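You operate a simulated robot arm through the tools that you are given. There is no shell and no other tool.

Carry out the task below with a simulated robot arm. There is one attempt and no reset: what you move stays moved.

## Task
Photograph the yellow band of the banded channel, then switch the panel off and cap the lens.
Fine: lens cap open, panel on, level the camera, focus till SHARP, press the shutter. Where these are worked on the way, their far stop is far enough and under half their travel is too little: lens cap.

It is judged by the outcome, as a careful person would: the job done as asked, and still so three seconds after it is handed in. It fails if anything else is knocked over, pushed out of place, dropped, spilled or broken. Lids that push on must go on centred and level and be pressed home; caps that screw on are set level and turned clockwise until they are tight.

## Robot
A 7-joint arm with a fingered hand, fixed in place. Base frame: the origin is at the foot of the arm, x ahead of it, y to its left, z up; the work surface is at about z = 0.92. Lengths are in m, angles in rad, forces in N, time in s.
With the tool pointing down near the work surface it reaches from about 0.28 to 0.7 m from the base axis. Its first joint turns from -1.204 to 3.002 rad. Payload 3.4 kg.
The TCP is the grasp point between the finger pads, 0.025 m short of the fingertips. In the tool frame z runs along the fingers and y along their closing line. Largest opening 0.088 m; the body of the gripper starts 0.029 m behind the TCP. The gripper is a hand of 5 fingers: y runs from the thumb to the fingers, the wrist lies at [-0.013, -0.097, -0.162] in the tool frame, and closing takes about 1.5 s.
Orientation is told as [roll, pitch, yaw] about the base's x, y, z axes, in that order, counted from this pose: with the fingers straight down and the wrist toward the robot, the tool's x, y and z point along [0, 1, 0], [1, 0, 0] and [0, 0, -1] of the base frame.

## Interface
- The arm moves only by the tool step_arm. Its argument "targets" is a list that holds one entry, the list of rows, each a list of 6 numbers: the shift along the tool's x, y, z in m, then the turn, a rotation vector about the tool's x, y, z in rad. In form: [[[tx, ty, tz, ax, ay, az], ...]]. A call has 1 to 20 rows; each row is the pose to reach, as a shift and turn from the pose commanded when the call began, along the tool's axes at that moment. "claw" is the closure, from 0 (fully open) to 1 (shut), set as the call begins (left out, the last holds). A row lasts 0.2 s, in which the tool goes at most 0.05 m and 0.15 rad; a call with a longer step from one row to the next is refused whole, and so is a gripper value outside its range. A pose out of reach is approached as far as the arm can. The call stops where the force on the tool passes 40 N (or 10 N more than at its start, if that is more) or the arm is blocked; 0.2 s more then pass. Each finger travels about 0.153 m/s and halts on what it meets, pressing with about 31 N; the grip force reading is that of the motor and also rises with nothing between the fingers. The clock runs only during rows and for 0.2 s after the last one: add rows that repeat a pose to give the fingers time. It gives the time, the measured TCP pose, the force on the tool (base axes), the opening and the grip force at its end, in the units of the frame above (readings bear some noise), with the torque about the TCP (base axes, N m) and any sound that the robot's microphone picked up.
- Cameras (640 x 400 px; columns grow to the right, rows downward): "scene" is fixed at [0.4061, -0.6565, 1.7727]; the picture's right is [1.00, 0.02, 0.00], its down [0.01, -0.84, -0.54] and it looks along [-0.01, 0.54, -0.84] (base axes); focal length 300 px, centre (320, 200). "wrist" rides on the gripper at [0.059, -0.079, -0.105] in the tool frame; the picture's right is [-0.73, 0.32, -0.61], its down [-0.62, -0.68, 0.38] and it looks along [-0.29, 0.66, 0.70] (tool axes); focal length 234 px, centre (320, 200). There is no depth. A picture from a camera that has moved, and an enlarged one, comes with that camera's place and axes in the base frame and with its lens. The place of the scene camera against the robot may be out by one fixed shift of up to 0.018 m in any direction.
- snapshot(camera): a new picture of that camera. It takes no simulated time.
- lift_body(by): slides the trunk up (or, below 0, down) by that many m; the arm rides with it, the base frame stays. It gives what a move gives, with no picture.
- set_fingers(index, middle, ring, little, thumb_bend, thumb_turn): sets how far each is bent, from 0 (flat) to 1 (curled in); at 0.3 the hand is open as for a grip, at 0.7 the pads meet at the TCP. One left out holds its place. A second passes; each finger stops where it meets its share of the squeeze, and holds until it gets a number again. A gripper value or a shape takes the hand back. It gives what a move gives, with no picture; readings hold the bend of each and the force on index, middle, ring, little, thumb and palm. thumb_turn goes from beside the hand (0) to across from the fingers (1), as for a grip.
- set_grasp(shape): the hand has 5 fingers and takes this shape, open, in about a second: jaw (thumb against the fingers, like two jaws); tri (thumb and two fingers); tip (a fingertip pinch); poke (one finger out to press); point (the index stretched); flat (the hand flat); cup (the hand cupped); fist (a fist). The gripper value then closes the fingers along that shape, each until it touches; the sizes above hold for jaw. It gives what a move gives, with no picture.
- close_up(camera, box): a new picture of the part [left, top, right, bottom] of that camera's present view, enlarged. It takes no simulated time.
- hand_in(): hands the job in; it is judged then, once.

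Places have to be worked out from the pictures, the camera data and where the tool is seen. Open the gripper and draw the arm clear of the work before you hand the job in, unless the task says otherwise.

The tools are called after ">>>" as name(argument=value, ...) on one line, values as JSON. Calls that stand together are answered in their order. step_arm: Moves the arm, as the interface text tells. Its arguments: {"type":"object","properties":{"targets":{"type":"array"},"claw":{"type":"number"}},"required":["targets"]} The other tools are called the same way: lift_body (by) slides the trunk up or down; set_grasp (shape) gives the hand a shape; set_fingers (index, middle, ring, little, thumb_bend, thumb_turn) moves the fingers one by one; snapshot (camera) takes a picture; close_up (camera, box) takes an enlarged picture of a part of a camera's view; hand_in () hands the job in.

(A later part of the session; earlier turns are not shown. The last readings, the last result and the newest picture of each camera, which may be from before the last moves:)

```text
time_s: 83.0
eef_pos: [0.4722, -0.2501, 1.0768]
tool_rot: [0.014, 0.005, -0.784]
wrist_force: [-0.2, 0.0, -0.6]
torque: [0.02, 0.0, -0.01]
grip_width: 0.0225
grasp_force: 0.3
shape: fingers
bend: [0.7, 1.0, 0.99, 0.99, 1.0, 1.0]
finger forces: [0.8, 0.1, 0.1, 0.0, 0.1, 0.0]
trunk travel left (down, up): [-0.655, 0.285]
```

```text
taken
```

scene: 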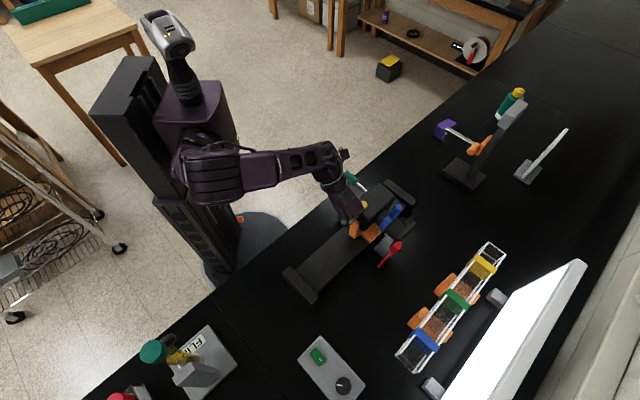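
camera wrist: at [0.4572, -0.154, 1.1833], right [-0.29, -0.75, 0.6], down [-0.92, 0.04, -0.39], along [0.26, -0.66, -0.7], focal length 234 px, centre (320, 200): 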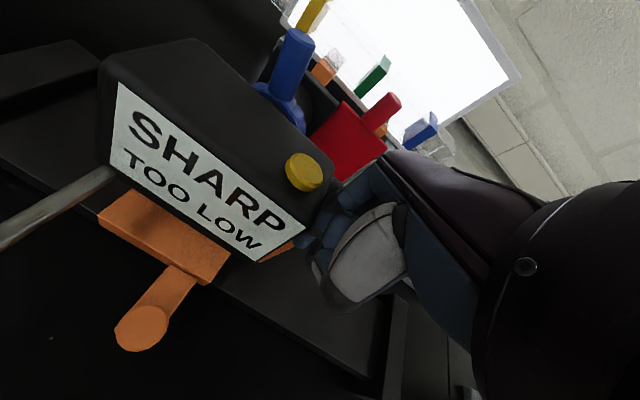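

Still "SHARP". The band name won't show until the tilt is fixed, so I'll go by position: 0.059 more brings the finger to where YELLOW was central before.

>>> step_arm(targets=[[[0.015, 0, 0, 0, 0, 0], [0.03, 0, 0, 0, 0, 0], [0.045, 0, 0, 0, 0, 0], [0.053, 0, 0, 0, 0, 0], [0.059, 0, 0, 0, 0, 0]]])

>>> snapshot(camera="wrist")

>>> close_up(camera="scene", box=[330, 150, 450, 250])

```text
time_s: 84.2
eef_pos: [0.513, -0.2093, 1.0774]
tool_rot: [0.014, 0.006, -0.783]
wrist_force: [-0.7, -1.0, 0.0]
torque: [0.02, 0.0, -0.01]
grip_width: 0.0223
grasp_force: 0.6
shape: fingers
bend: [0.7, 1.0, 0.99, 0.99, 1.0, 1.0]
finger forces: [1.2, 0.0, 0.1, 0.0, 0.0, 0.0]
trunk travel left (down, up): [-0.655, 0.285]
```

```text
taken
camera wrist: at [0.4974, -0.1129, 1.183], right [-0.29, -0.75, 0.6], down [-0.92, 0.05, -0.39], along [0.26, -0.66, -0.7], focal length 234 px, centre (320, 200)
```

wrist: 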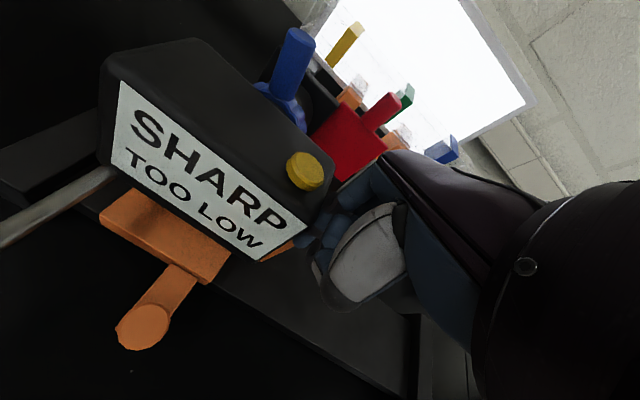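

```text
4.00 times, centred on (390, 200) of scene
camera zoom: at [0.4061, -0.6565, 1.7727], right [1.0, 0.02, 0.0], down [0.01, -0.84, -0.54], along [-0.01, 0.54, -0.84], focal length 1200 px, centre (40, 200)
```

zoom: 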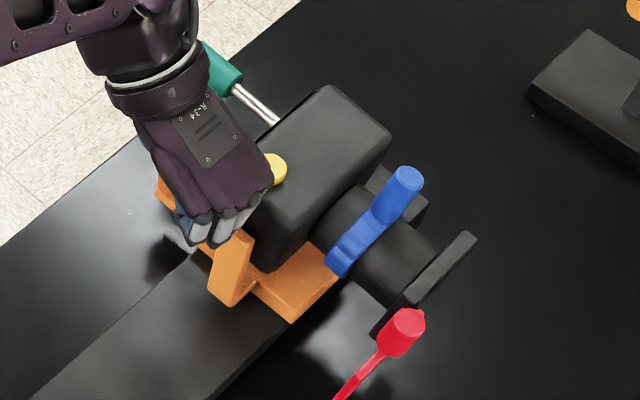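

The carriage is back at the yellow position with focus still "SHARP". To raise the nose I'll press down lightly on the back edge of the body's top, well away from the shutter, because that keeps the display in view. I'm moving to hover there with yaw -0.45.

>>> step_arm(targets=[[[-0.02, 0, 0, 0, 0, 0], [-0.02, 0, -0.05, 0, 0, 0], [-0.02, 0, -0.1, 0, 0, 0], [0.004, -0.002, -0.1, -0.0375, 0.006, -0.084], [0.028, -0.004, -0.1, -0.075, 0.0125, -0.1675], [0.052, -0.006, -0.09, -0.1125, 0.019, -0.251], [0.0754, -0.0083, -0.08, -0.15, 0.025, -0.335]]])

>>> snapshot(camera="wrist")

>>> close_up(camera="scene", box=[340, 140, 450, 230])

```text
time_s: 85.8
eef_pos: [0.5609, -0.1517, 1.1585]
tool_rot: [0.014, -0.15, -0.45]
wrist_force: [0.2, -0.3, -0.5]
torque: [0.0, -0.02, 0.0]
grip_width: 0.0225
grasp_force: 0.0
shape: fingers
bend: [0.7, 1.0, 0.99, 0.99, 1.0, 1.0]
finger forces: [0.1, 0.0, 0.0, 0.0, 0.0, 0.0]
trunk travel left (down, up): [-0.655, 0.285]
```

```text
taken
camera wrist: at [0.5017, -0.0585, 1.2508], right [-0.11, -0.76, 0.64], down [-0.82, -0.29, -0.49], along [0.56, -0.58, -0.59], focal length 234 px, centre (320, 200)
```

wrist: 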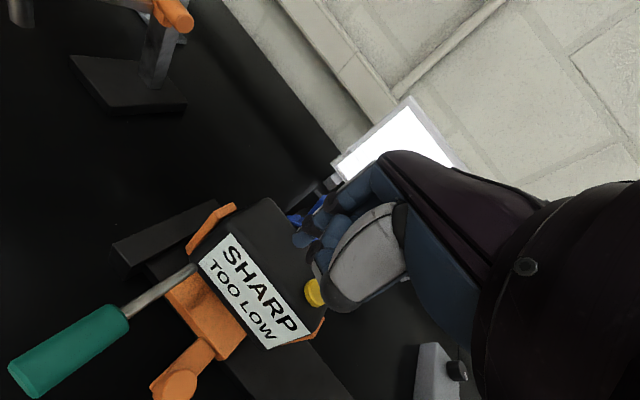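

```text
4.44 times, centred on (395, 185) of scene
camera zoom: at [0.4061, -0.6565, 1.7727], right [1.0, 0.02, 0.0], down [0.01, -0.84, -0.54], along [-0.01, 0.54, -0.84], focal length 1334 px, centre (-13, 267)
```

zoom: 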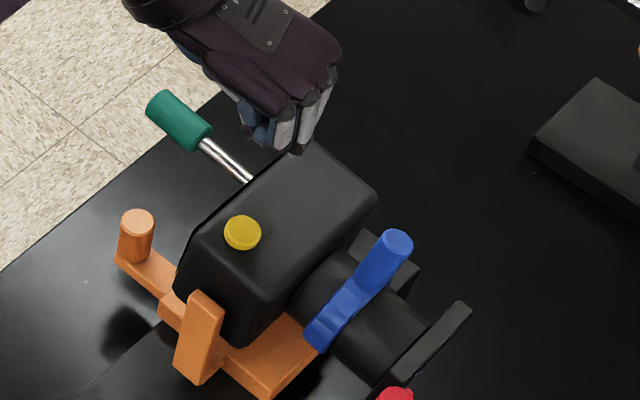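

From here both the display and the green tilt bar's grip are visible, and the grip (about (0.524, -0.052, 1.035)) is the better lever for a fine tilt. I'll zoom in on the label to measure how far the nose is down.

>>> close_up(camera="wrist", box=[190, 220, 320, 360])

>>> close_up(camera="wrist", box=[0, 250, 210, 400])

```text
2.86 times, centred on (255, 290) of wrist
camera zoom: at [0.5017, -0.0585, 1.2508], right [-0.11, -0.76, 0.64], down [-0.82, -0.29, -0.49], along [0.56, -0.58, -0.59], focal length 669 px, centre (506, -57)
```

zoom: 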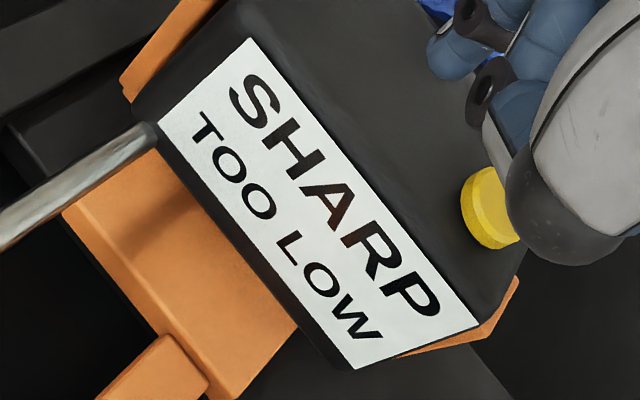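

```text
2.67 times, centred on (105, 325) of wrist
camera zoom: at [0.5017, -0.0585, 1.2508], right [-0.11, -0.76, 0.64], down [-0.82, -0.29, -0.49], along [0.56, -0.58, -0.59], focal length 624 px, centre (893, -133)
```

zoom: 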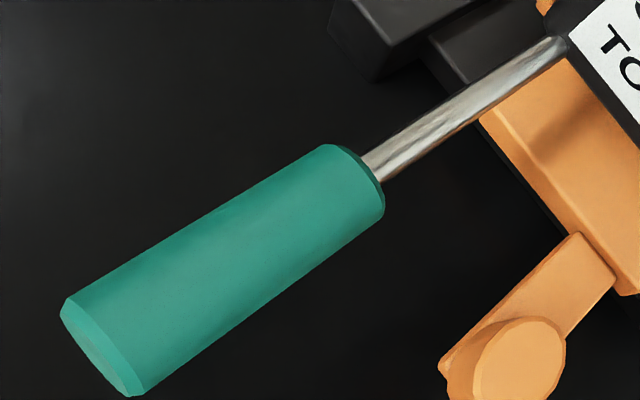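

The label geometry says the nose is about 5.5° down, so the green grip has to go down about 12 mm. I'll move over to hover above it, turning the yaw to about -0.1 for reach.

>>> step_arm(targets=[[[0.0164, -0.0184, -0.0028, 0.0375, 0.0066, -0.0875], [0.0327, -0.0367, -0.0056, 0.075, 0.0132, -0.175], [0.0491, -0.0551, -0.0083, 0.1125, 0.0197, -0.2625], [0.0654, -0.0734, -0.0111, 0.15, 0.0263, -0.35]]])

>>> snapshot(camera="wrist")

>>> close_up(camera="scene", box=[330, 130, 450, 230])

```text
time_s: 86.8
eef_pos: [0.5212, -0.0671, 1.1585]
tool_rot: [0.015, -0.005, -0.099]
wrist_force: [0.0, -1.1, 0.1]
torque: [0.02, 0.03, 0.05]
grip_width: 0.0227
grasp_force: 0.1
shape: fingers
bend: [0.7, 1.0, 0.99, 0.99, 1.0, 1.0]
finger forces: [0.0, 0.0, 0.1, 0.0, 0.0, 0.1]
out of reach, approached as far as the arm can: row 4
trunk travel left (down, up): [-0.655, 0.285]
```

```text
taken
camera wrist: at [0.4482, -0.002, 1.263], right [0.25, -0.76, 0.6], down [-0.74, -0.55, -0.4], along [0.63, -0.34, -0.7], focal length 234 px, centre (320, 200)
```

wrist: 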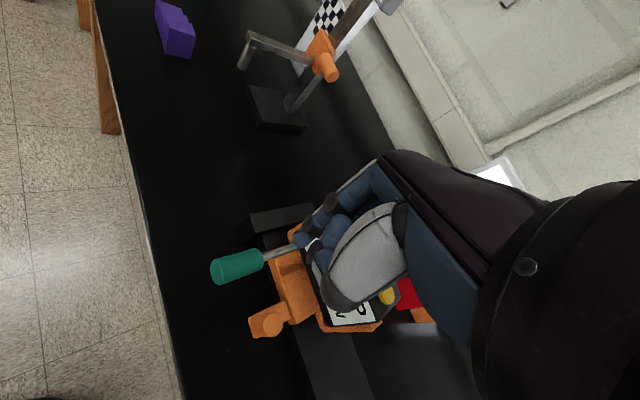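

```text
4.00 times, centred on (390, 180) of scene
camera zoom: at [0.4061, -0.6565, 1.7727], right [1.0, 0.02, 0.0], down [0.01, -0.84, -0.54], along [-0.01, 0.54, -0.84], focal length 1200 px, centre (40, 280)
```

zoom: 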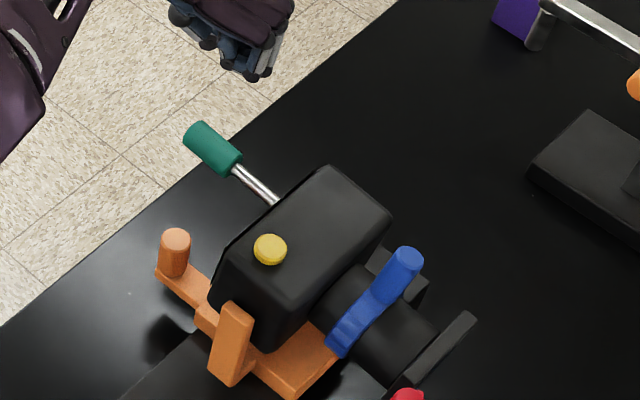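

The grip's centre comes out at (0.522, -0.052, about 1.04), and my index tip is almost exactly above it. I'll descend close to it, then feel for contact in small steps.

>>> step_arm(targets=[[[0.001, 0, 0.03, 0, 0, 0], [0.002, 0, 0.055, 0, 0, 0], [0.002, 0, 0.07, 0, 0, 0]]])

>>> snapshot(camera="wrist")

>>> close_up(camera="scene", box=[350, 140, 430, 210])

```text
time_s: 87.6
eef_pos: [0.5224, -0.0636, 1.0899]
tool_rot: [0.014, -0.005, -0.098]
wrist_force: [-0.3, -0.1, -0.4]
torque: [-0.01, -0.01, -0.02]
grip_width: 0.0224
grasp_force: 0.0
shape: fingers
bend: [0.7, 1.0, 0.99, 0.99, 1.0, 1.0]
finger forces: [0.0, 0.0, 0.0, 0.0, 0.0, 0.1]
trunk travel left (down, up): [-0.655, 0.285]
```

```text
taken
camera wrist: at [0.4485, 0.001, 1.1946], right [0.25, -0.76, 0.6], down [-0.74, -0.55, -0.4], along [0.63, -0.34, -0.7], focal length 234 px, centre (320, 200)
```

wrist: 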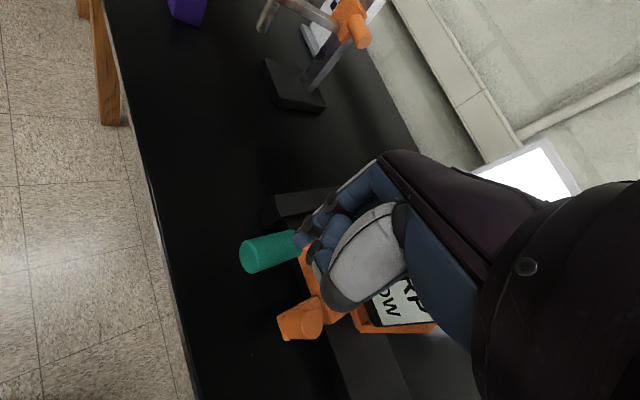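

```text
5.71 times, centred on (390, 175) of scene
camera zoom: at [0.4061, -0.6565, 1.7727], right [1.0, 0.02, 0.0], down [0.01, -0.84, -0.54], along [-0.01, 0.54, -0.84], focal length 1715 px, centre (-80, 343)
```

zoom: 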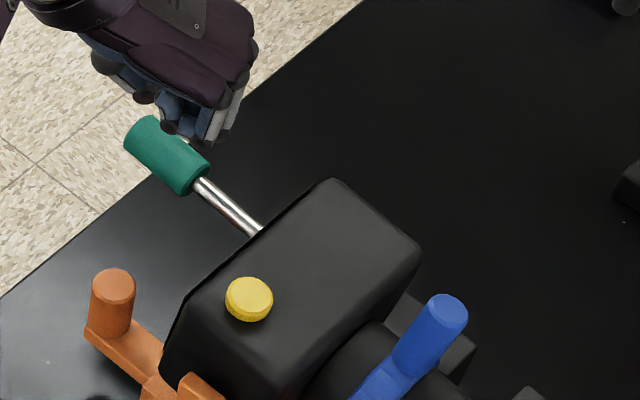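

The tip is right over the grip and part of the display is still visible ("…RP / …OW"). I'll descend in small steps to find contact.

>>> step_arm(targets=[[[0, 0, 0.003, 0, 0, 0], [0, 0, 0.006, 0, 0, 0], [0, 0, 0.009, 0, 0, 0], [0, 0, 0.012, 0, 0, 0]]])

>>> close_up(camera="wrist", box=[220, 190, 460, 360])

>>> close_up(camera="scene", box=[350, 140, 430, 210])

```text
time_s: 88.6
eef_pos: [0.5205, -0.0631, 1.0782]
tool_rot: [0.012, -0.004, -0.098]
wrist_force: [-0.1, -0.8, -0.1]
torque: [-0.01, 0.0, 0.0]
grip_width: 0.0223
grasp_force: 0.0
shape: fingers
bend: [0.7, 1.0, 0.99, 0.99, 1.0, 1.0]
finger forces: [0.0, 0.1, 0.1, 0.1, 0.0, 0.0]
trunk travel left (down, up): [-0.655, 0.285]
```

```text
2.35 times, centred on (340, 275) of wrist
camera zoom: at [0.4471, 0.0017, 1.1821], right [0.25, -0.76, 0.6], down [-0.74, -0.55, -0.39], along [0.63, -0.34, -0.7], focal length 551 px, centre (273, 24)
```

zoom: 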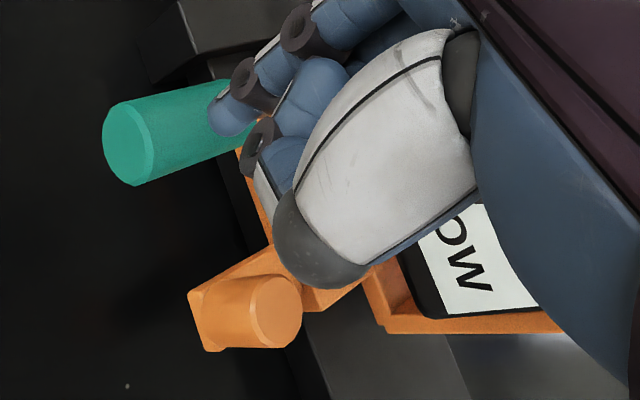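

```text
5.71 times, centred on (390, 175) of scene
camera zoom: at [0.4061, -0.6565, 1.7727], right [1.0, 0.02, 0.0], down [0.01, -0.84, -0.54], along [-0.01, 0.54, -0.84], focal length 1715 px, centre (-80, 343)
```

zoom: 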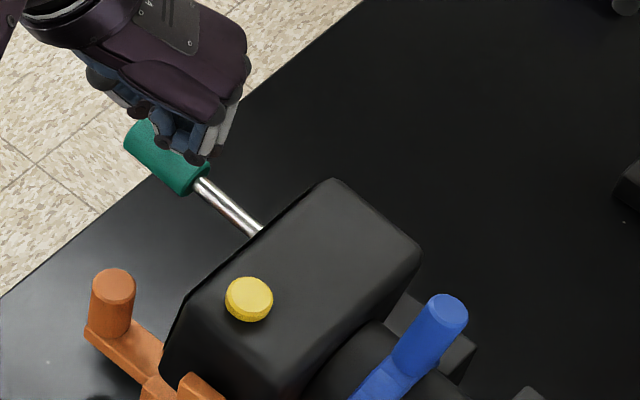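

There's no contact yet, and the index is clearly over the grip. I'll go on in 2 mm steps.

>>> step_arm(targets=[[[0, 0, 0.002, 0, 0, 0], [0, 0, 0.004, 0, 0, 0], [0, 0, 0.006, 0, 0, 0], [0, 0, 0.008, 0, 0, 0]]])

>>> close_up(camera="wrist", box=[220, 190, 460, 360])

>>> close_up(camera="scene", box=[350, 140, 430, 210])

```text
time_s: 89.6
eef_pos: [0.5198, -0.0637, 1.0687]
tool_rot: [0.015, -0.004, -0.1]
wrist_force: [0.3, -0.4, 3.2]
torque: [0.05, -0.04, 0.02]
grip_width: 0.0225
grasp_force: 1.4
shape: fingers
bend: [0.7, 1.0, 0.99, 0.99, 1.0, 1.0]
finger forces: [2.5, 0.0, 0.1, 0.0, 0.0, 0.1]
trunk travel left (down, up): [-0.655, 0.285]
```

```text
2.35 times, centred on (340, 275) of wrist
camera zoom: at [0.4461, 0.0015, 1.1738], right [0.25, -0.76, 0.6], down [-0.74, -0.55, -0.4], along [0.63, -0.34, -0.7], focal length 551 px, centre (273, 24)
```

zoom: 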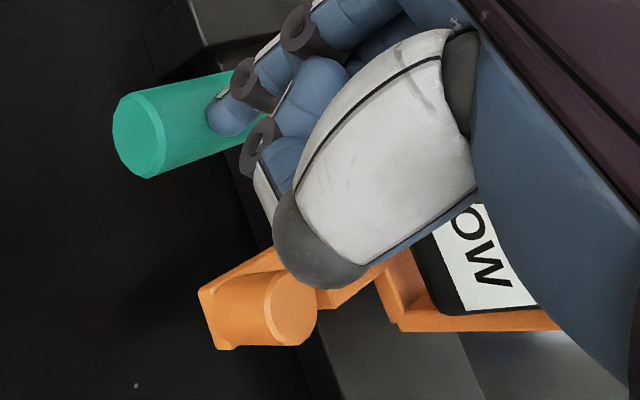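

```text
5.71 times, centred on (390, 175) of scene
camera zoom: at [0.4061, -0.6565, 1.7727], right [1.0, 0.02, 0.0], down [0.01, -0.84, -0.54], along [-0.01, 0.54, -0.84], focal length 1715 px, centre (-80, 343)
```

zoom: 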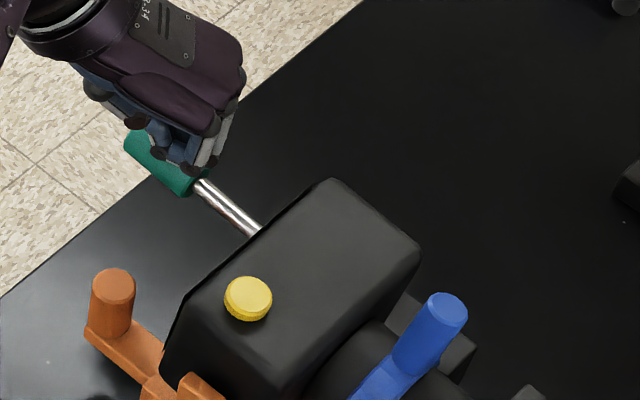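

Contact is made at about 2.5–3 N but the tilt hasn't visibly moved yet. I'll press another 6 mm slowly and compare.

>>> step_arm(targets=[[[0, 0, 0.002, 0, 0, 0], [0, 0, 0.004, 0, 0, 0], [0, 0, 0.006, 0, 0, 0]]])

>>> close_up(camera="wrist", box=[220, 190, 460, 360])

>>> close_up(camera="scene", box=[350, 140, 430, 210])

```text
time_s: 90.4
eef_pos: [0.5197, -0.065, 1.0606]
tool_rot: [0.015, -0.003, -0.099]
wrist_force: [-0.2, 0.0, 1.7]
torque: [-0.01, -0.04, 0.0]
grip_width: 0.0225
grasp_force: 1.3
shape: fingers
bend: [0.7, 1.0, 0.99, 0.99, 1.0, 1.0]
finger forces: [2.0, 0.1, 0.0, 0.0, 0.1, 0.1]
trunk travel left (down, up): [-0.655, 0.285]
```

```text
2.35 times, centred on (340, 275) of wrist
camera zoom: at [0.4456, 0.0011, 1.1661], right [0.25, -0.76, 0.6], down [-0.74, -0.55, -0.4], along [0.63, -0.34, -0.7], focal length 551 px, centre (273, 24)
```

zoom: 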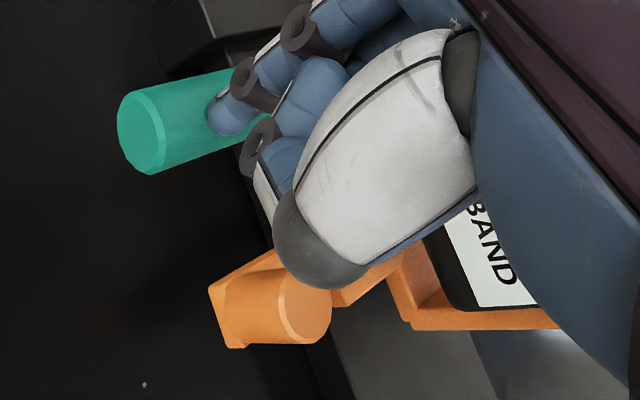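

```text
5.71 times, centred on (390, 175) of scene
camera zoom: at [0.4061, -0.6565, 1.7727], right [1.0, 0.02, 0.0], down [0.01, -0.84, -0.54], along [-0.01, 0.54, -0.84], focal length 1715 px, centre (-80, 343)
```

zoom: 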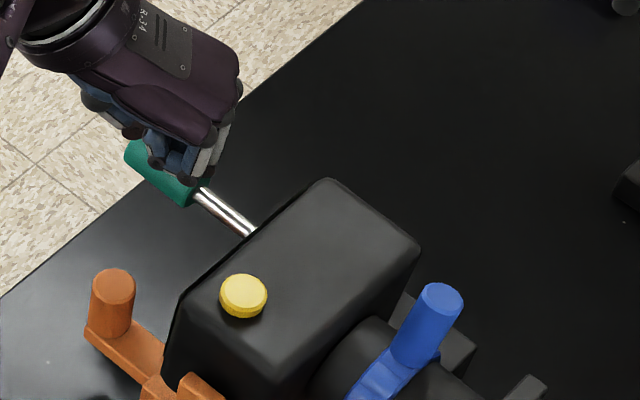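

The second line now ends in "BAND", so the tilt is back within bounds. It's likely near the edge of the window, so I'll press about 4 mm more to centre it, then go and check.

>>> step_arm(targets=[[[0, 0, 0.002, 0, 0, 0], [0, 0, 0.004, 0, 0, 0]]])

>>> close_up(camera="wrist", box=[220, 190, 460, 360])

>>> close_up(camera="scene", box=[350, 140, 430, 210])

```text
time_s: 91.0
eef_pos: [0.5201, -0.0646, 1.059]
tool_rot: [0.015, -0.004, -0.097]
wrist_force: [-0.3, -0.2, 0.9]
torque: [0.02, -0.03, -0.02]
grip_width: 0.0227
grasp_force: 0.8
shape: fingers
bend: [0.7, 1.0, 0.99, 0.99, 1.0, 1.0]
finger forces: [1.6, 0.1, 0.0, 0.0, 0.0, 0.1]
trunk travel left (down, up): [-0.655, 0.285]
```

```text
2.35 times, centred on (340, 275) of wrist
camera zoom: at [0.445, 0.0009, 1.1634], right [0.25, -0.76, 0.6], down [-0.74, -0.55, -0.4], along [0.63, -0.34, -0.7], focal length 551 px, centre (273, 24)
```

zoom: 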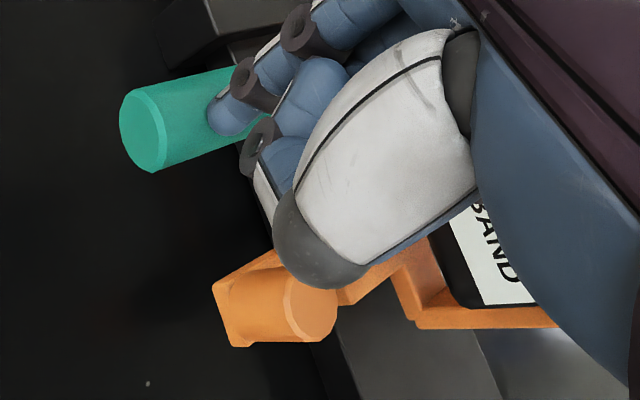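

```text
5.71 times, centred on (390, 175) of scene
camera zoom: at [0.4061, -0.6565, 1.7727], right [1.0, 0.02, 0.0], down [0.01, -0.84, -0.54], along [-0.01, 0.54, -0.84], focal length 1715 px, centre (-80, 343)
```

zoom: 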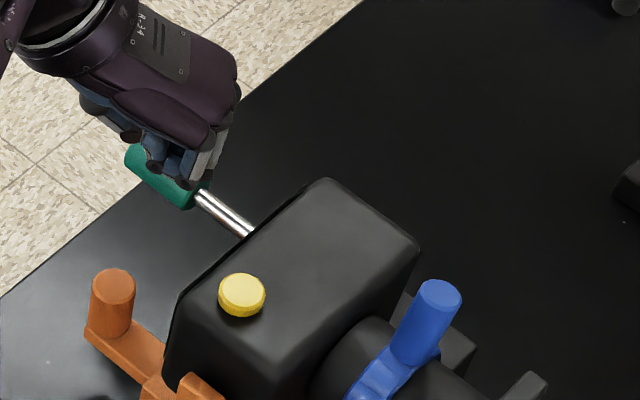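

The grip has gone down about 12 mm from contact. I'll lift off and return to the viewing pose to read the display fully and re-measure the label's tilt.

>>> step_arm(targets=[[[0, 0, -0.03, 0, 0, 0], [0, 0, -0.065, 0, 0, 0], [-0.01, 0.006, -0.0995, 0, 0, 0], [-0.034, 0.02, -0.0995, -0.05, -0.0088, 0.1177], [-0.058, 0.034, -0.0995, -0.1, -0.0177, 0.2353], [-0.0827, 0.049, -0.0995, -0.15, -0.0265, 0.353]]])

>>> snapshot(camera="wrist")

>>> close_up(camera="wrist", box=[190, 220, 320, 360])

```text
time_s: 92.4
eef_pos: [0.5606, -0.1506, 1.1549]
tool_rot: [0.016, -0.152, -0.458]
wrist_force: [-0.7, 0.0, 0.0]
torque: [0.0, 0.02, -0.01]
grip_width: 0.0228
grasp_force: 0.0
shape: fingers
bend: [0.7, 1.0, 0.99, 0.99, 1.0, 1.0]
finger forces: [0.0, 0.1, 0.0, 0.0, 0.1, 0.0]
trunk travel left (down, up): [-0.655, 0.285]
```

```text
taken
camera wrist: at [0.5011, -0.0572, 1.2471], right [-0.12, -0.76, 0.64], down [-0.82, -0.28, -0.49], along [0.55, -0.58, -0.59], focal length 234 px, centre (320, 200)
```

wrist: 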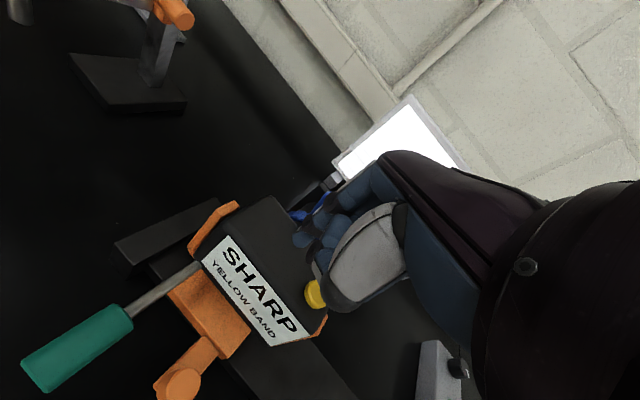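

```text
2.86 times, centred on (255, 290) of wrist
camera zoom: at [0.5011, -0.0572, 1.2471], right [-0.12, -0.76, 0.64], down [-0.82, -0.28, -0.49], along [0.55, -0.58, -0.59], focal length 669 px, centre (506, -57)
```

zoom: 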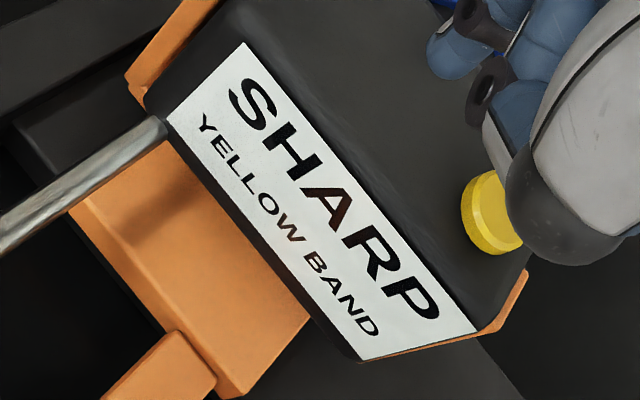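

The display reads "SHARP / YELLOW BAND", which is all that's needed, but the label geometry says the nose is still about 2° low. I'll give the grip one more gentle press of a few millimetres to centre the level before shooting.

>>> step_arm(targets=[[[0.0148, -0.0184, -0.0028, 0.038, 0.0068, -0.0895], [0.0297, -0.0368, -0.0057, 0.076, 0.0135, -0.179], [0.0445, -0.0552, -0.0085, 0.114, 0.0203, -0.2685], [0.0593, -0.0736, -0.0113, 0.152, 0.027, -0.358], [0.0593, -0.0797, 0.0282, 0.152, 0.027, -0.358]]])

>>> snapshot(camera="wrist")

```text
time_s: 93.6
eef_pos: [0.5201, -0.0634, 1.1149]
tool_rot: [0.015, -0.002, -0.092]
wrist_force: [-0.6, 0.0, 0.3]
torque: [0.0, -0.01, 0.0]
grip_width: 0.0228
grasp_force: 0.2
shape: fingers
bend: [0.7, 1.0, 0.99, 0.99, 1.0, 1.0]
finger forces: [0.1, 0.0, 0.0, 0.0, 0.0, 0.0]
trunk travel left (down, up): [-0.655, 0.285]
```

```text
taken
camera wrist: at [0.4463, 0.0014, 1.2193], right [0.25, -0.76, 0.6], down [-0.73, -0.55, -0.39], along [0.63, -0.34, -0.7], focal length 234 px, centre (320, 200)
```

wrist: 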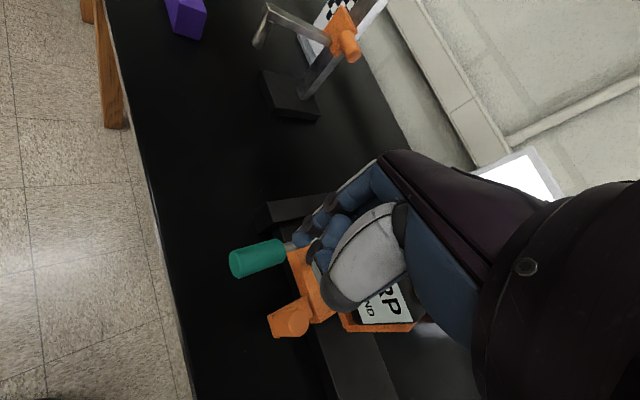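

I'm over the grip again at z 1.115. I'll descend to just past the last contact height, about 5 mm more in small steps.

>>> step_arm(targets=[[[0, 0, 0.03, 0, 0, 0], [0, 0, 0.05, 0, 0, 0], [0, 0, 0.056, 0, 0, 0], [0, 0, 0.059, 0, 0, 0], [0, 0, 0.0615, 0, 0, 0]]])

>>> close_up(camera="wrist", box=[220, 190, 460, 360])

```text
time_s: 94.8
eef_pos: [0.5184, -0.065, 1.0555]
tool_rot: [0.016, -0.003, -0.096]
wrist_force: [0.4, -0.4, 2.5]
torque: [0.0, -0.02, -0.01]
grip_width: 0.0224
grasp_force: 1.7
shape: fingers
bend: [0.7, 1.0, 0.99, 0.99, 1.0, 1.0]
finger forces: [2.5, 0.0, 0.0, 0.0, 0.0, 0.0]
trunk travel left (down, up): [-0.655, 0.285]
```

```text
2.35 times, centred on (340, 275) of wrist
camera zoom: at [0.4449, 0.0002, 1.1606], right [0.25, -0.76, 0.6], down [-0.73, -0.55, -0.4], along [0.63, -0.34, -0.7], focal length 551 px, centre (273, 24)
```

zoom: 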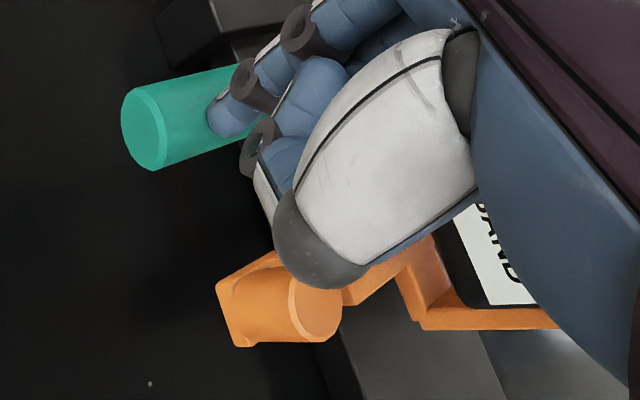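

There's 2.5 N of contact and it's only just moving. I'll press 3 mm more, then lift and return to the viewing pose.

>>> step_arm(targets=[[[0, 0, 0.0015, 0, 0, 0], [0, 0, 0.003, 0, 0, 0]]])

>>> step_arm(targets=[[[0, 0, -0.03, 0, 0, 0], [0, 0, -0.065, 0, 0, 0], [-0.01, 0.006, -0.0995, 0, 0, 0], [-0.034, 0.02, -0.0995, -0.05, -0.0088, 0.1177], [-0.058, 0.034, -0.0995, -0.1, -0.0177, 0.2353], [-0.0827, 0.049, -0.0995, -0.15, -0.0265, 0.353]]])

>>> close_up(camera="wrist", box=[190, 220, 320, 360])

>>> snapshot(camera="wrist")

```text
time_s: 95.4
eef_pos: [0.5182, -0.0651, 1.0534]
tool_rot: [0.016, -0.004, -0.092]
wrist_force: [0.9, -0.7, 2.8]
torque: [0.04, 0.01, -0.02]
grip_width: 0.0223
grasp_force: 1.1
shape: fingers
bend: [0.7, 1.0, 0.99, 0.99, 1.0, 1.0]
finger forces: [1.8, 0.1, 0.0, 0.1, 0.0, 0.0]
trunk travel left (down, up): [-0.655, 0.285]
```

```text
time_s: 96.8
eef_pos: [0.5602, -0.1537, 1.1545]
tool_rot: [0.015, -0.15, -0.452]
wrist_force: [-0.5, 0.3, -0.6]
torque: [-0.01, 0.0, 0.0]
grip_width: 0.0225
grasp_force: 0.2
shape: fingers
bend: [0.7, 1.0, 0.99, 0.99, 1.0, 1.0]
finger forces: [0.0, 0.0, 0.0, 0.0, 0.1, 0.0]
trunk travel left (down, up): [-0.655, 0.285]
```

```text
2.86 times, centred on (255, 290) of wrist
camera zoom: at [0.5011, -0.0609, 1.2468], right [-0.11, -0.76, 0.64], down [-0.82, -0.29, -0.49], along [0.56, -0.58, -0.59], focal length 669 px, centre (506, -57)
```

zoom: 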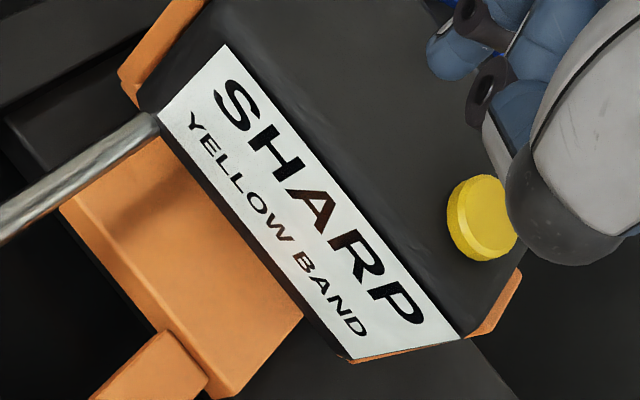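

```text
taken
camera wrist: at [0.5011, -0.0609, 1.2468], right [-0.11, -0.76, 0.64], down [-0.82, -0.29, -0.49], along [0.56, -0.58, -0.59], focal length 234 px, centre (320, 200)
```

wrist: 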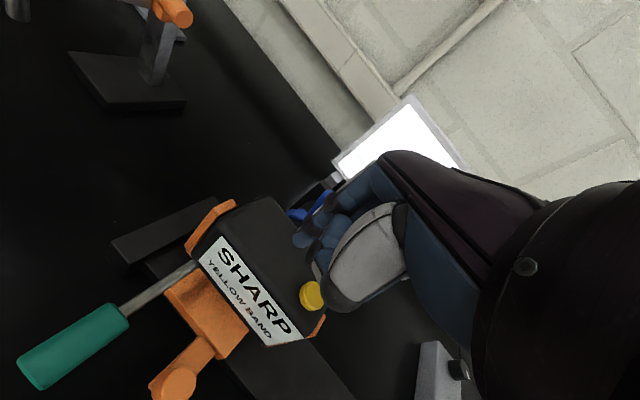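

Now it reads "SHARP / YELLOW BAND", and by the label geometry the camera is level within about 1°. The shutter button is at (0.5436, -0.186), top z≈1.094. I'll move the index tip over it.

>>> step_arm(targets=[[[-0.0228, -0.0022, -0.0003, 0, 0, 0], [-0.0456, -0.0044, -0.0007, 0, 0, 0]]])

>>> snapshot(camera="wrist")

>>> close_up(camera="scene", box=[340, 140, 450, 230])

```text
time_s: 97.4
eef_pos: [0.5368, -0.1912, 1.1522]
tool_rot: [0.017, -0.147, -0.45]
wrist_force: [-0.3, 0.7, -0.6]
torque: [0.02, 0.01, 0.02]
grip_width: 0.0224
grasp_force: 0.1
shape: fingers
bend: [0.7, 1.0, 0.99, 0.99, 1.0, 1.0]
finger forces: [0.0, 0.0, 0.0, 0.0, 0.1, 0.0]
trunk travel left (down, up): [-0.655, 0.285]
```

```text
taken
camera wrist: at [0.477, -0.0991, 1.2457], right [-0.11, -0.76, 0.64], down [-0.82, -0.29, -0.49], along [0.56, -0.58, -0.59], focal length 234 px, centre (320, 200)
```

wrist: 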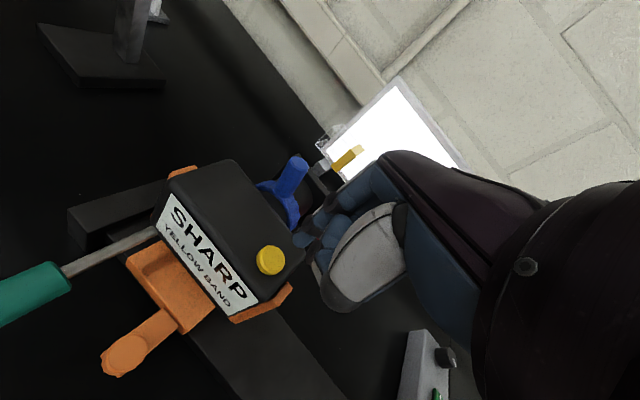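

```text
4.44 times, centred on (395, 185) of scene
camera zoom: at [0.4061, -0.6565, 1.7727], right [1.0, 0.02, 0.0], down [0.01, -0.84, -0.54], along [-0.01, 0.54, -0.84], focal length 1334 px, centre (-13, 267)
```

zoom: 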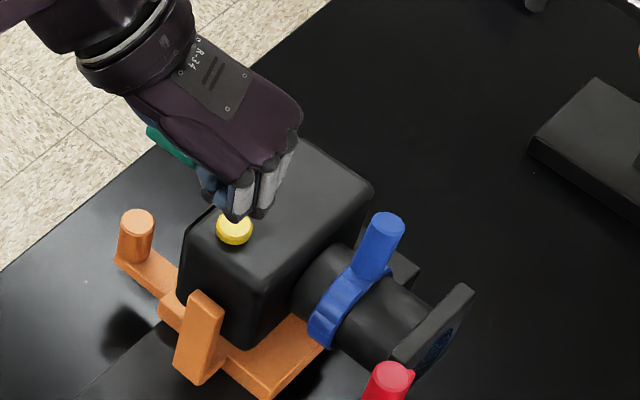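

The button triangulates to (0.543, -0.184, 1.098) and the tip is within a millimetre of being above it. The display still reads "SHARP / YELLOW BAND". I'll descend and press.

>>> step_arm(targets=[[[0, -0.0022, 0.0148, 0, 0, 0], [0, -0.0038, 0.0257, 0, 0, 0], [0, -0.0042, 0.0287, 0, 0, 0], [0, -0.0047, 0.0316, 0, 0, 0], [0, -0.0051, 0.0346, 0, 0, 0]]])

>>> snapshot(camera="wrist")

>>> close_up(camera="scene", box=[340, 140, 450, 230])

```text
time_s: 98.6
eef_pos: [0.535, -0.1923, 1.118]
tool_rot: [0.015, -0.152, -0.451]
wrist_force: [0.8, -0.6, 7.5]
torque: [-0.01, -0.06, -0.02]
grip_width: 0.0228
grasp_force: 3.7
shape: fingers
bend: [0.7, 1.0, 0.99, 0.99, 1.0, 1.0]
finger forces: [7.3, 0.0, 0.0, 0.0, 0.1, 0.1]
trunk travel left (down, up): [-0.655, 0.285]
heard: click
```

```text
taken
camera wrist: at [0.4757, -0.0989, 1.21], right [-0.11, -0.76, 0.64], down [-0.82, -0.29, -0.49], along [0.56, -0.58, -0.59], focal length 234 px, centre (320, 200)
```

wrist: 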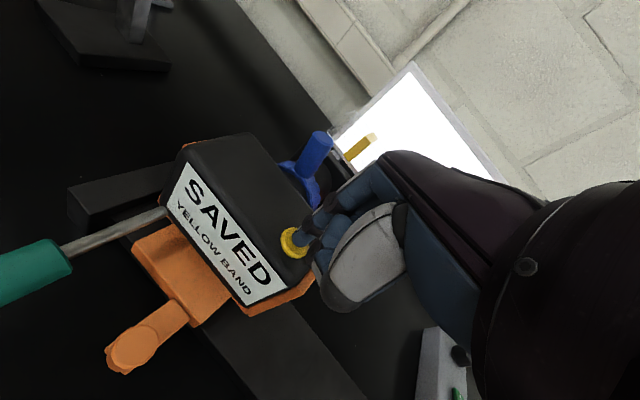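

```text
4.44 times, centred on (395, 185) of scene
camera zoom: at [0.4061, -0.6565, 1.7727], right [1.0, 0.02, 0.0], down [0.01, -0.84, -0.54], along [-0.01, 0.54, -0.84], focal length 1334 px, centre (-13, 267)
```

zoom: 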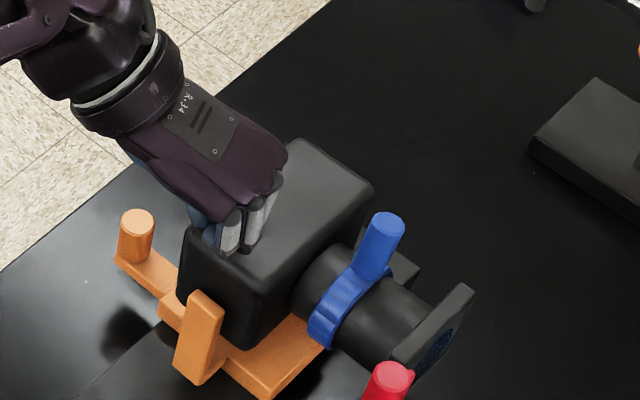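

Click heard, and the display says "SAVED / YELLOW BAND": the photograph is taken. Now for the panel. I'll lift straight off the shutter, keep high, and travel to hover over the rocker's raised, unmarked end.

>>> step_arm(targets=[[[0, 0.0052, -0.0346, 0, 0, 0], [0, 0.0108, -0.0712, 0, 0, 0], [-0.041, 0.0127, -0.0709, -0.015, -0.0075, 0.0327], [-0.0819, 0.0145, -0.0706, -0.03, -0.0149, 0.0653], [-0.1229, 0.0164, -0.0704, -0.045, -0.0224, 0.098], [-0.1638, 0.0182, -0.0701, -0.06, -0.0299, 0.1306], [-0.2048, 0.0201, -0.0698, -0.075, -0.0374, 0.1633], [-0.2458, 0.0219, -0.0695, -0.09, -0.0448, 0.196], [-0.2867, 0.0238, -0.0692, -0.105, -0.0523, 0.2286], [-0.3277, 0.0257, -0.0689, -0.12, -0.0598, 0.2613], [-0.3686, 0.0275, -0.0687, -0.135, -0.0672, 0.2939], [-0.4096, 0.0294, -0.0684, -0.15, -0.0747, 0.3266], [-0.4096, 0.0231, -0.0269, -0.15, -0.0747, 0.3266], [-0.4096, 0.0174, 0.0107, -0.15, -0.0747, 0.3266]]])

>>> snapshot(camera="wrist")

>>> snapshot(camera="scene")

```text
time_s: 101.6
eef_pos: [0.3749, -0.5705, 1.099]
tool_rot: [0.013, -0.294, -0.786]
wrist_force: [-0.2, -0.4, 0.2]
torque: [-0.03, -0.02, 0.01]
grip_width: 0.0225
grasp_force: 0.0
shape: fingers
bend: [0.7, 1.0, 0.99, 0.99, 1.0, 1.0]
finger forces: [0.1, 0.0, 0.1, 0.0, 0.0, 0.1]
trunk travel left (down, up): [-0.655, 0.285]
```

```text
taken
camera wrist: at [0.3402, -0.4532, 1.1777], right [-0.42, -0.61, 0.67], down [-0.82, -0.06, -0.57], along [0.39, -0.79, -0.48], focal length 234 px, centre (320, 200)
```

wrist: 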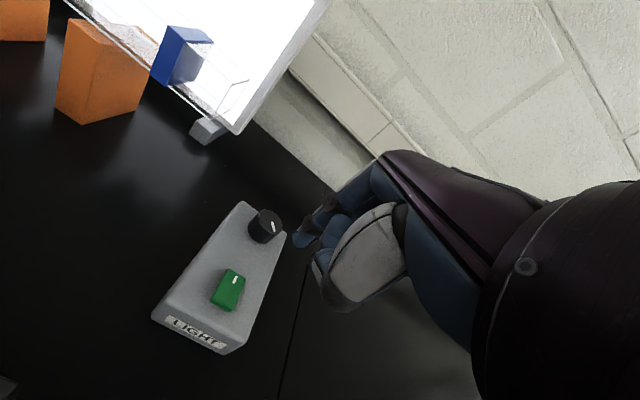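

```text
taken
```

scene: 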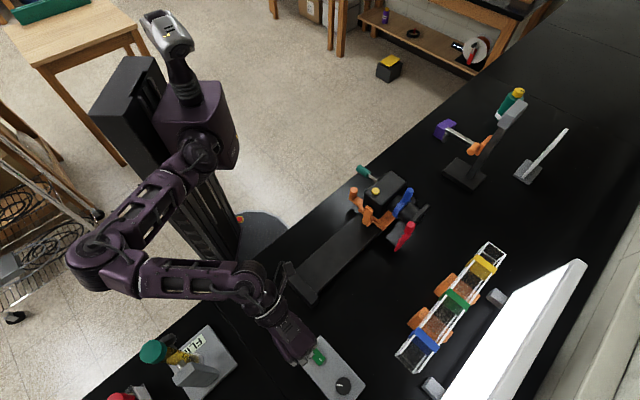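

I'm hovering over the LIGHT box. I'll zoom in to see the rocker's attitude and pick the raised end.

>>> close_up(camera="wrist", box=[180, 240, 300, 340])

>>> close_up(camera="scene", box=[290, 330, 360, 400])

```text
4.00 times, centred on (240, 290) of wrist
camera zoom: at [0.3402, -0.4532, 1.1777], right [-0.42, -0.61, 0.67], down [-0.82, -0.06, -0.57], along [0.39, -0.79, -0.48], focal length 937 px, centre (640, -160)
```

zoom: 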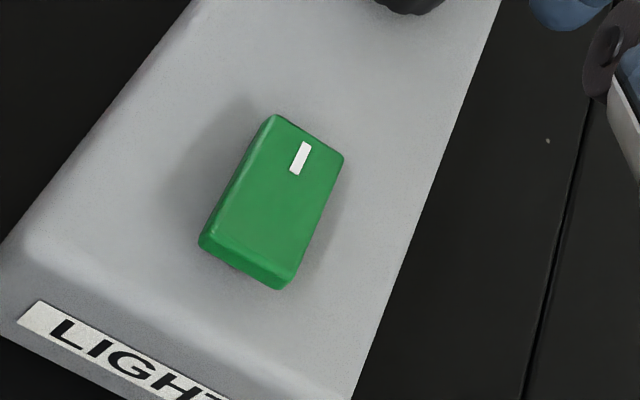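

```text
5.71 times, centred on (325, 365) of scene
camera zoom: at [0.4061, -0.6565, 1.7727], right [1.0, 0.02, 0.0], down [0.01, -0.84, -0.54], along [-0.01, 0.54, -0.84], focal length 1715 px, centre (291, -743)
```

zoom: 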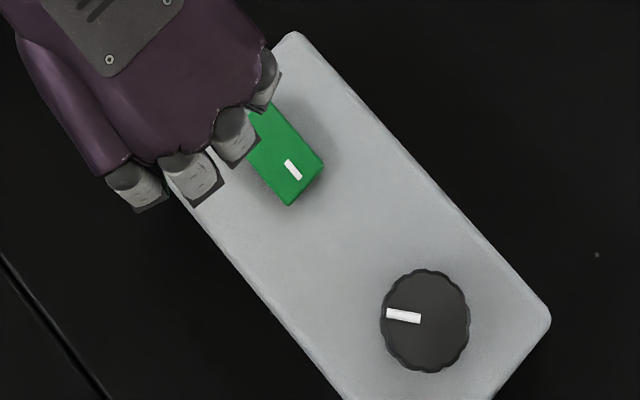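

The unmarked near end is raised, and my tip is right above it (0.386, -0.569). I'll go down and press it in small final steps.

>>> step_arm(targets=[[[0, -0.0135, 0.0377, 0, 0, 0], [0, -0.0236, 0.0712, 0, 0, 0], [0, -0.0286, 0.0874, 0, 0, 0], [0, -0.0301, 0.0922, 0, 0, 0], [0, -0.0309, 0.095, 0, 0, 0], [0, -0.0317, 0.098, 0, 0, 0]]])

>>> close_up(camera="wrist", box=[180, 180, 400, 350])

>>> snapshot(camera="scene")

```text
time_s: 103.0
eef_pos: [0.3757, -0.5669, 0.997]
tool_rot: [0.013, -0.296, -0.787]
wrist_force: [0.4, -0.2, 1.3]
torque: [0.01, -0.01, 0.02]
grip_width: 0.0225
grasp_force: 0.3
shape: fingers
bend: [0.7, 1.0, 0.99, 0.99, 1.0, 1.0]
finger forces: [1.4, 0.0, 0.0, 0.0, 0.0, 0.0]
trunk travel left (down, up): [-0.655, 0.285]
```

```text
2.35 times, centred on (290, 265) of wrist
camera zoom: at [0.3409, -0.4502, 1.0759], right [-0.42, -0.61, 0.67], down [-0.82, -0.06, -0.57], along [0.39, -0.79, -0.48], focal length 551 px, centre (391, 47)
```

zoom: 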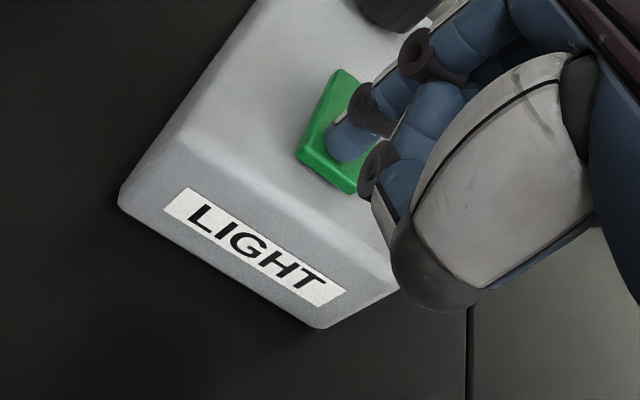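

```text
taken
```

scene: 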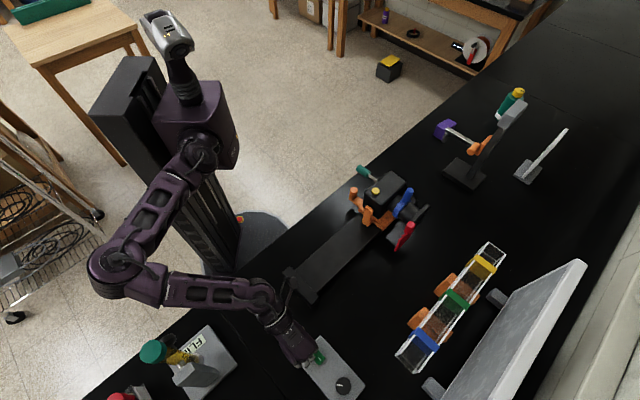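

The panel has gone dark. I'll press about 2–3 mm more to be sure the rocker is fully over, then lift off.

>>> step_arm(targets=[[[0, -0.0005, 0.0014, 0, 0, 0], [0, -0.0009, 0.0028, 0, 0, 0]]])

>>> step_arm(targets=[[[0, 0.0116, -0.0383, 0, 0, 0], [0, 0.0232, -0.0766, 0, 0, 0], [0, 0.0348, -0.1148, 0, 0, 0]]])

>>> close_up(camera="wrist", box=[160, 220, 300, 340])

>>> snapshot(camera="scene")

```text
time_s: 103.6
eef_pos: [0.3756, -0.5648, 0.9975]
tool_rot: [0.015, -0.301, -0.787]
wrist_force: [-0.9, -1.6, 9.4]
torque: [-0.06, -0.05, 0.0]
grip_width: 0.0226
grasp_force: 4.4
shape: fingers
bend: [0.7, 1.0, 0.99, 0.99, 1.0, 1.0]
finger forces: [9.7, 0.1, 0.0, 0.0, 0.0, 0.0]
trunk travel left (down, up): [-0.655, 0.285]
```

```text
time_s: 104.4
eef_pos: [0.3792, -0.5663, 1.1134]
tool_rot: [0.011, -0.296, -0.786]
wrist_force: [0.7, -0.2, 0.2]
torque: [0.0, 0.03, -0.03]
grip_width: 0.0226
grasp_force: 0.0
shape: fingers
bend: [0.7, 1.0, 0.99, 0.99, 1.0, 1.0]
finger forces: [0.0, 0.1, 0.0, 0.1, 0.0, 0.0]
trunk travel left (down, up): [-0.655, 0.285]
```

```text
3.33 times, centred on (230, 280) of wrist
camera zoom: at [0.3429, -0.4494, 1.1917], right [-0.42, -0.61, 0.67], down [-0.82, -0.06, -0.57], along [0.39, -0.79, -0.48], focal length 781 px, centre (620, -67)
```

zoom: 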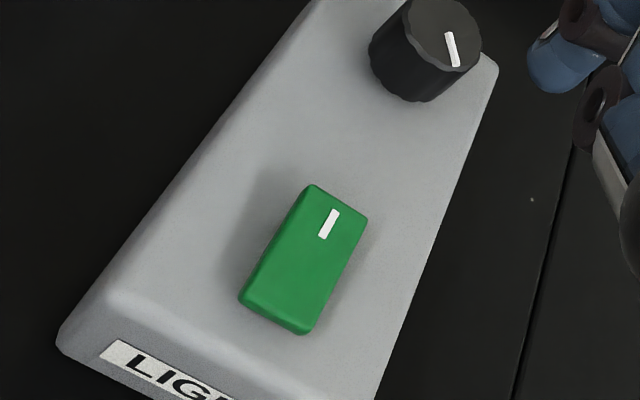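

```text
taken
```

scene: 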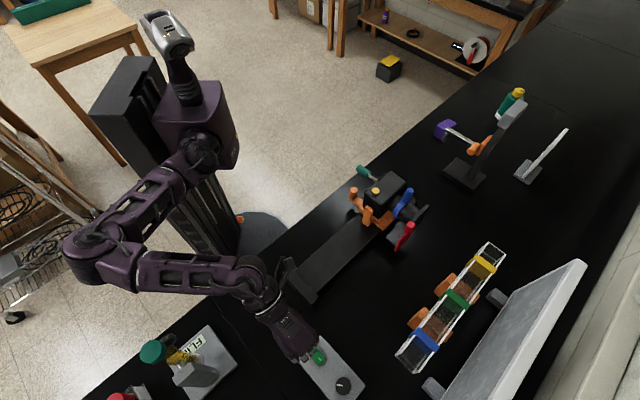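

The panel is off and stays off, with the rocker tipped to its unmarked end. Now the cap: its knob should be near (0.61, -0.30). I'll go up and over to hover on its -u side and check its exact place.

>>> step_arm(targets=[[[0, 0.0117, -0.0383, 0, 0, 0], [0, 0.0225, -0.0737, 0, 0, 0], [0.0375, 0.0192, -0.0747, 0.0058, 0.0113, -0.0403], [0.075, 0.0159, -0.0757, 0.0115, 0.0226, -0.0806], [0.1125, 0.0126, -0.0767, 0.0173, 0.0339, -0.121], [0.15, 0.0093, -0.0777, 0.023, 0.0452, -0.1613], [0.1875, 0.006, -0.0787, 0.0288, 0.0564, -0.2016], [0.225, 0.0027, -0.0797, 0.0345, 0.0677, -0.242], [0.2625, -0.0006, -0.0807, 0.0403, 0.079, -0.2823], [0.2997, -0.0039, -0.0817, 0.046, 0.0903, -0.3226]]])

>>> snapshot(camera="wrist")

>>> close_up(camera="scene", box=[360, 180, 480, 280])

```text
time_s: 106.6
eef_pos: [0.5677, -0.333, 1.1952]
tool_rot: [0.013, -0.253, -0.451]
wrist_force: [-0.3, 0.5, -0.3]
torque: [0.02, -0.03, -0.01]
grip_width: 0.0226
grasp_force: 0.1
shape: fingers
bend: [0.7, 1.0, 0.99, 0.99, 1.0, 1.0]
finger forces: [0.0, 0.1, 0.1, 0.0, 0.1, 0.1]
trunk travel left (down, up): [-0.655, 0.285]
```

```text
taken
camera wrist: at [0.5002, -0.2357, 1.2773], right [-0.17, -0.73, 0.66], down [-0.78, -0.31, -0.55], along [0.61, -0.61, -0.51], focal length 234 px, centre (320, 200)
```

wrist: 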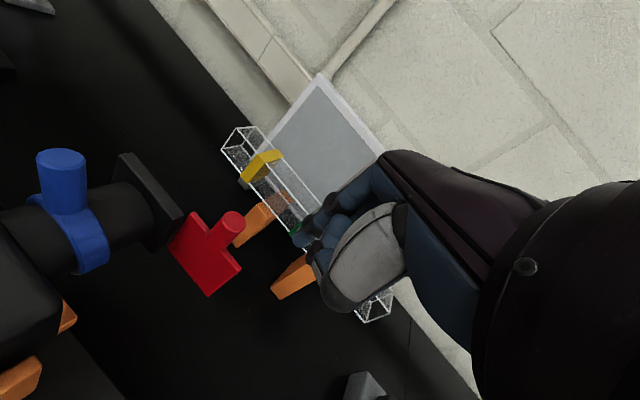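

```text
4.00 times, centred on (420, 230) of scene
camera zoom: at [0.4061, -0.6565, 1.7727], right [1.0, 0.02, 0.0], down [0.01, -0.84, -0.54], along [-0.01, 0.54, -0.84], focal length 1200 px, centre (-80, 80)
```

zoom: 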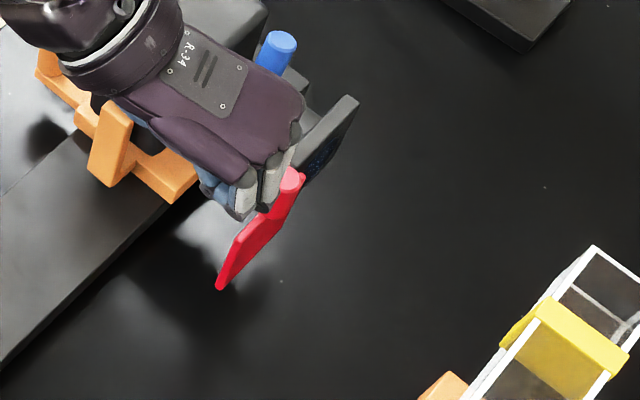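

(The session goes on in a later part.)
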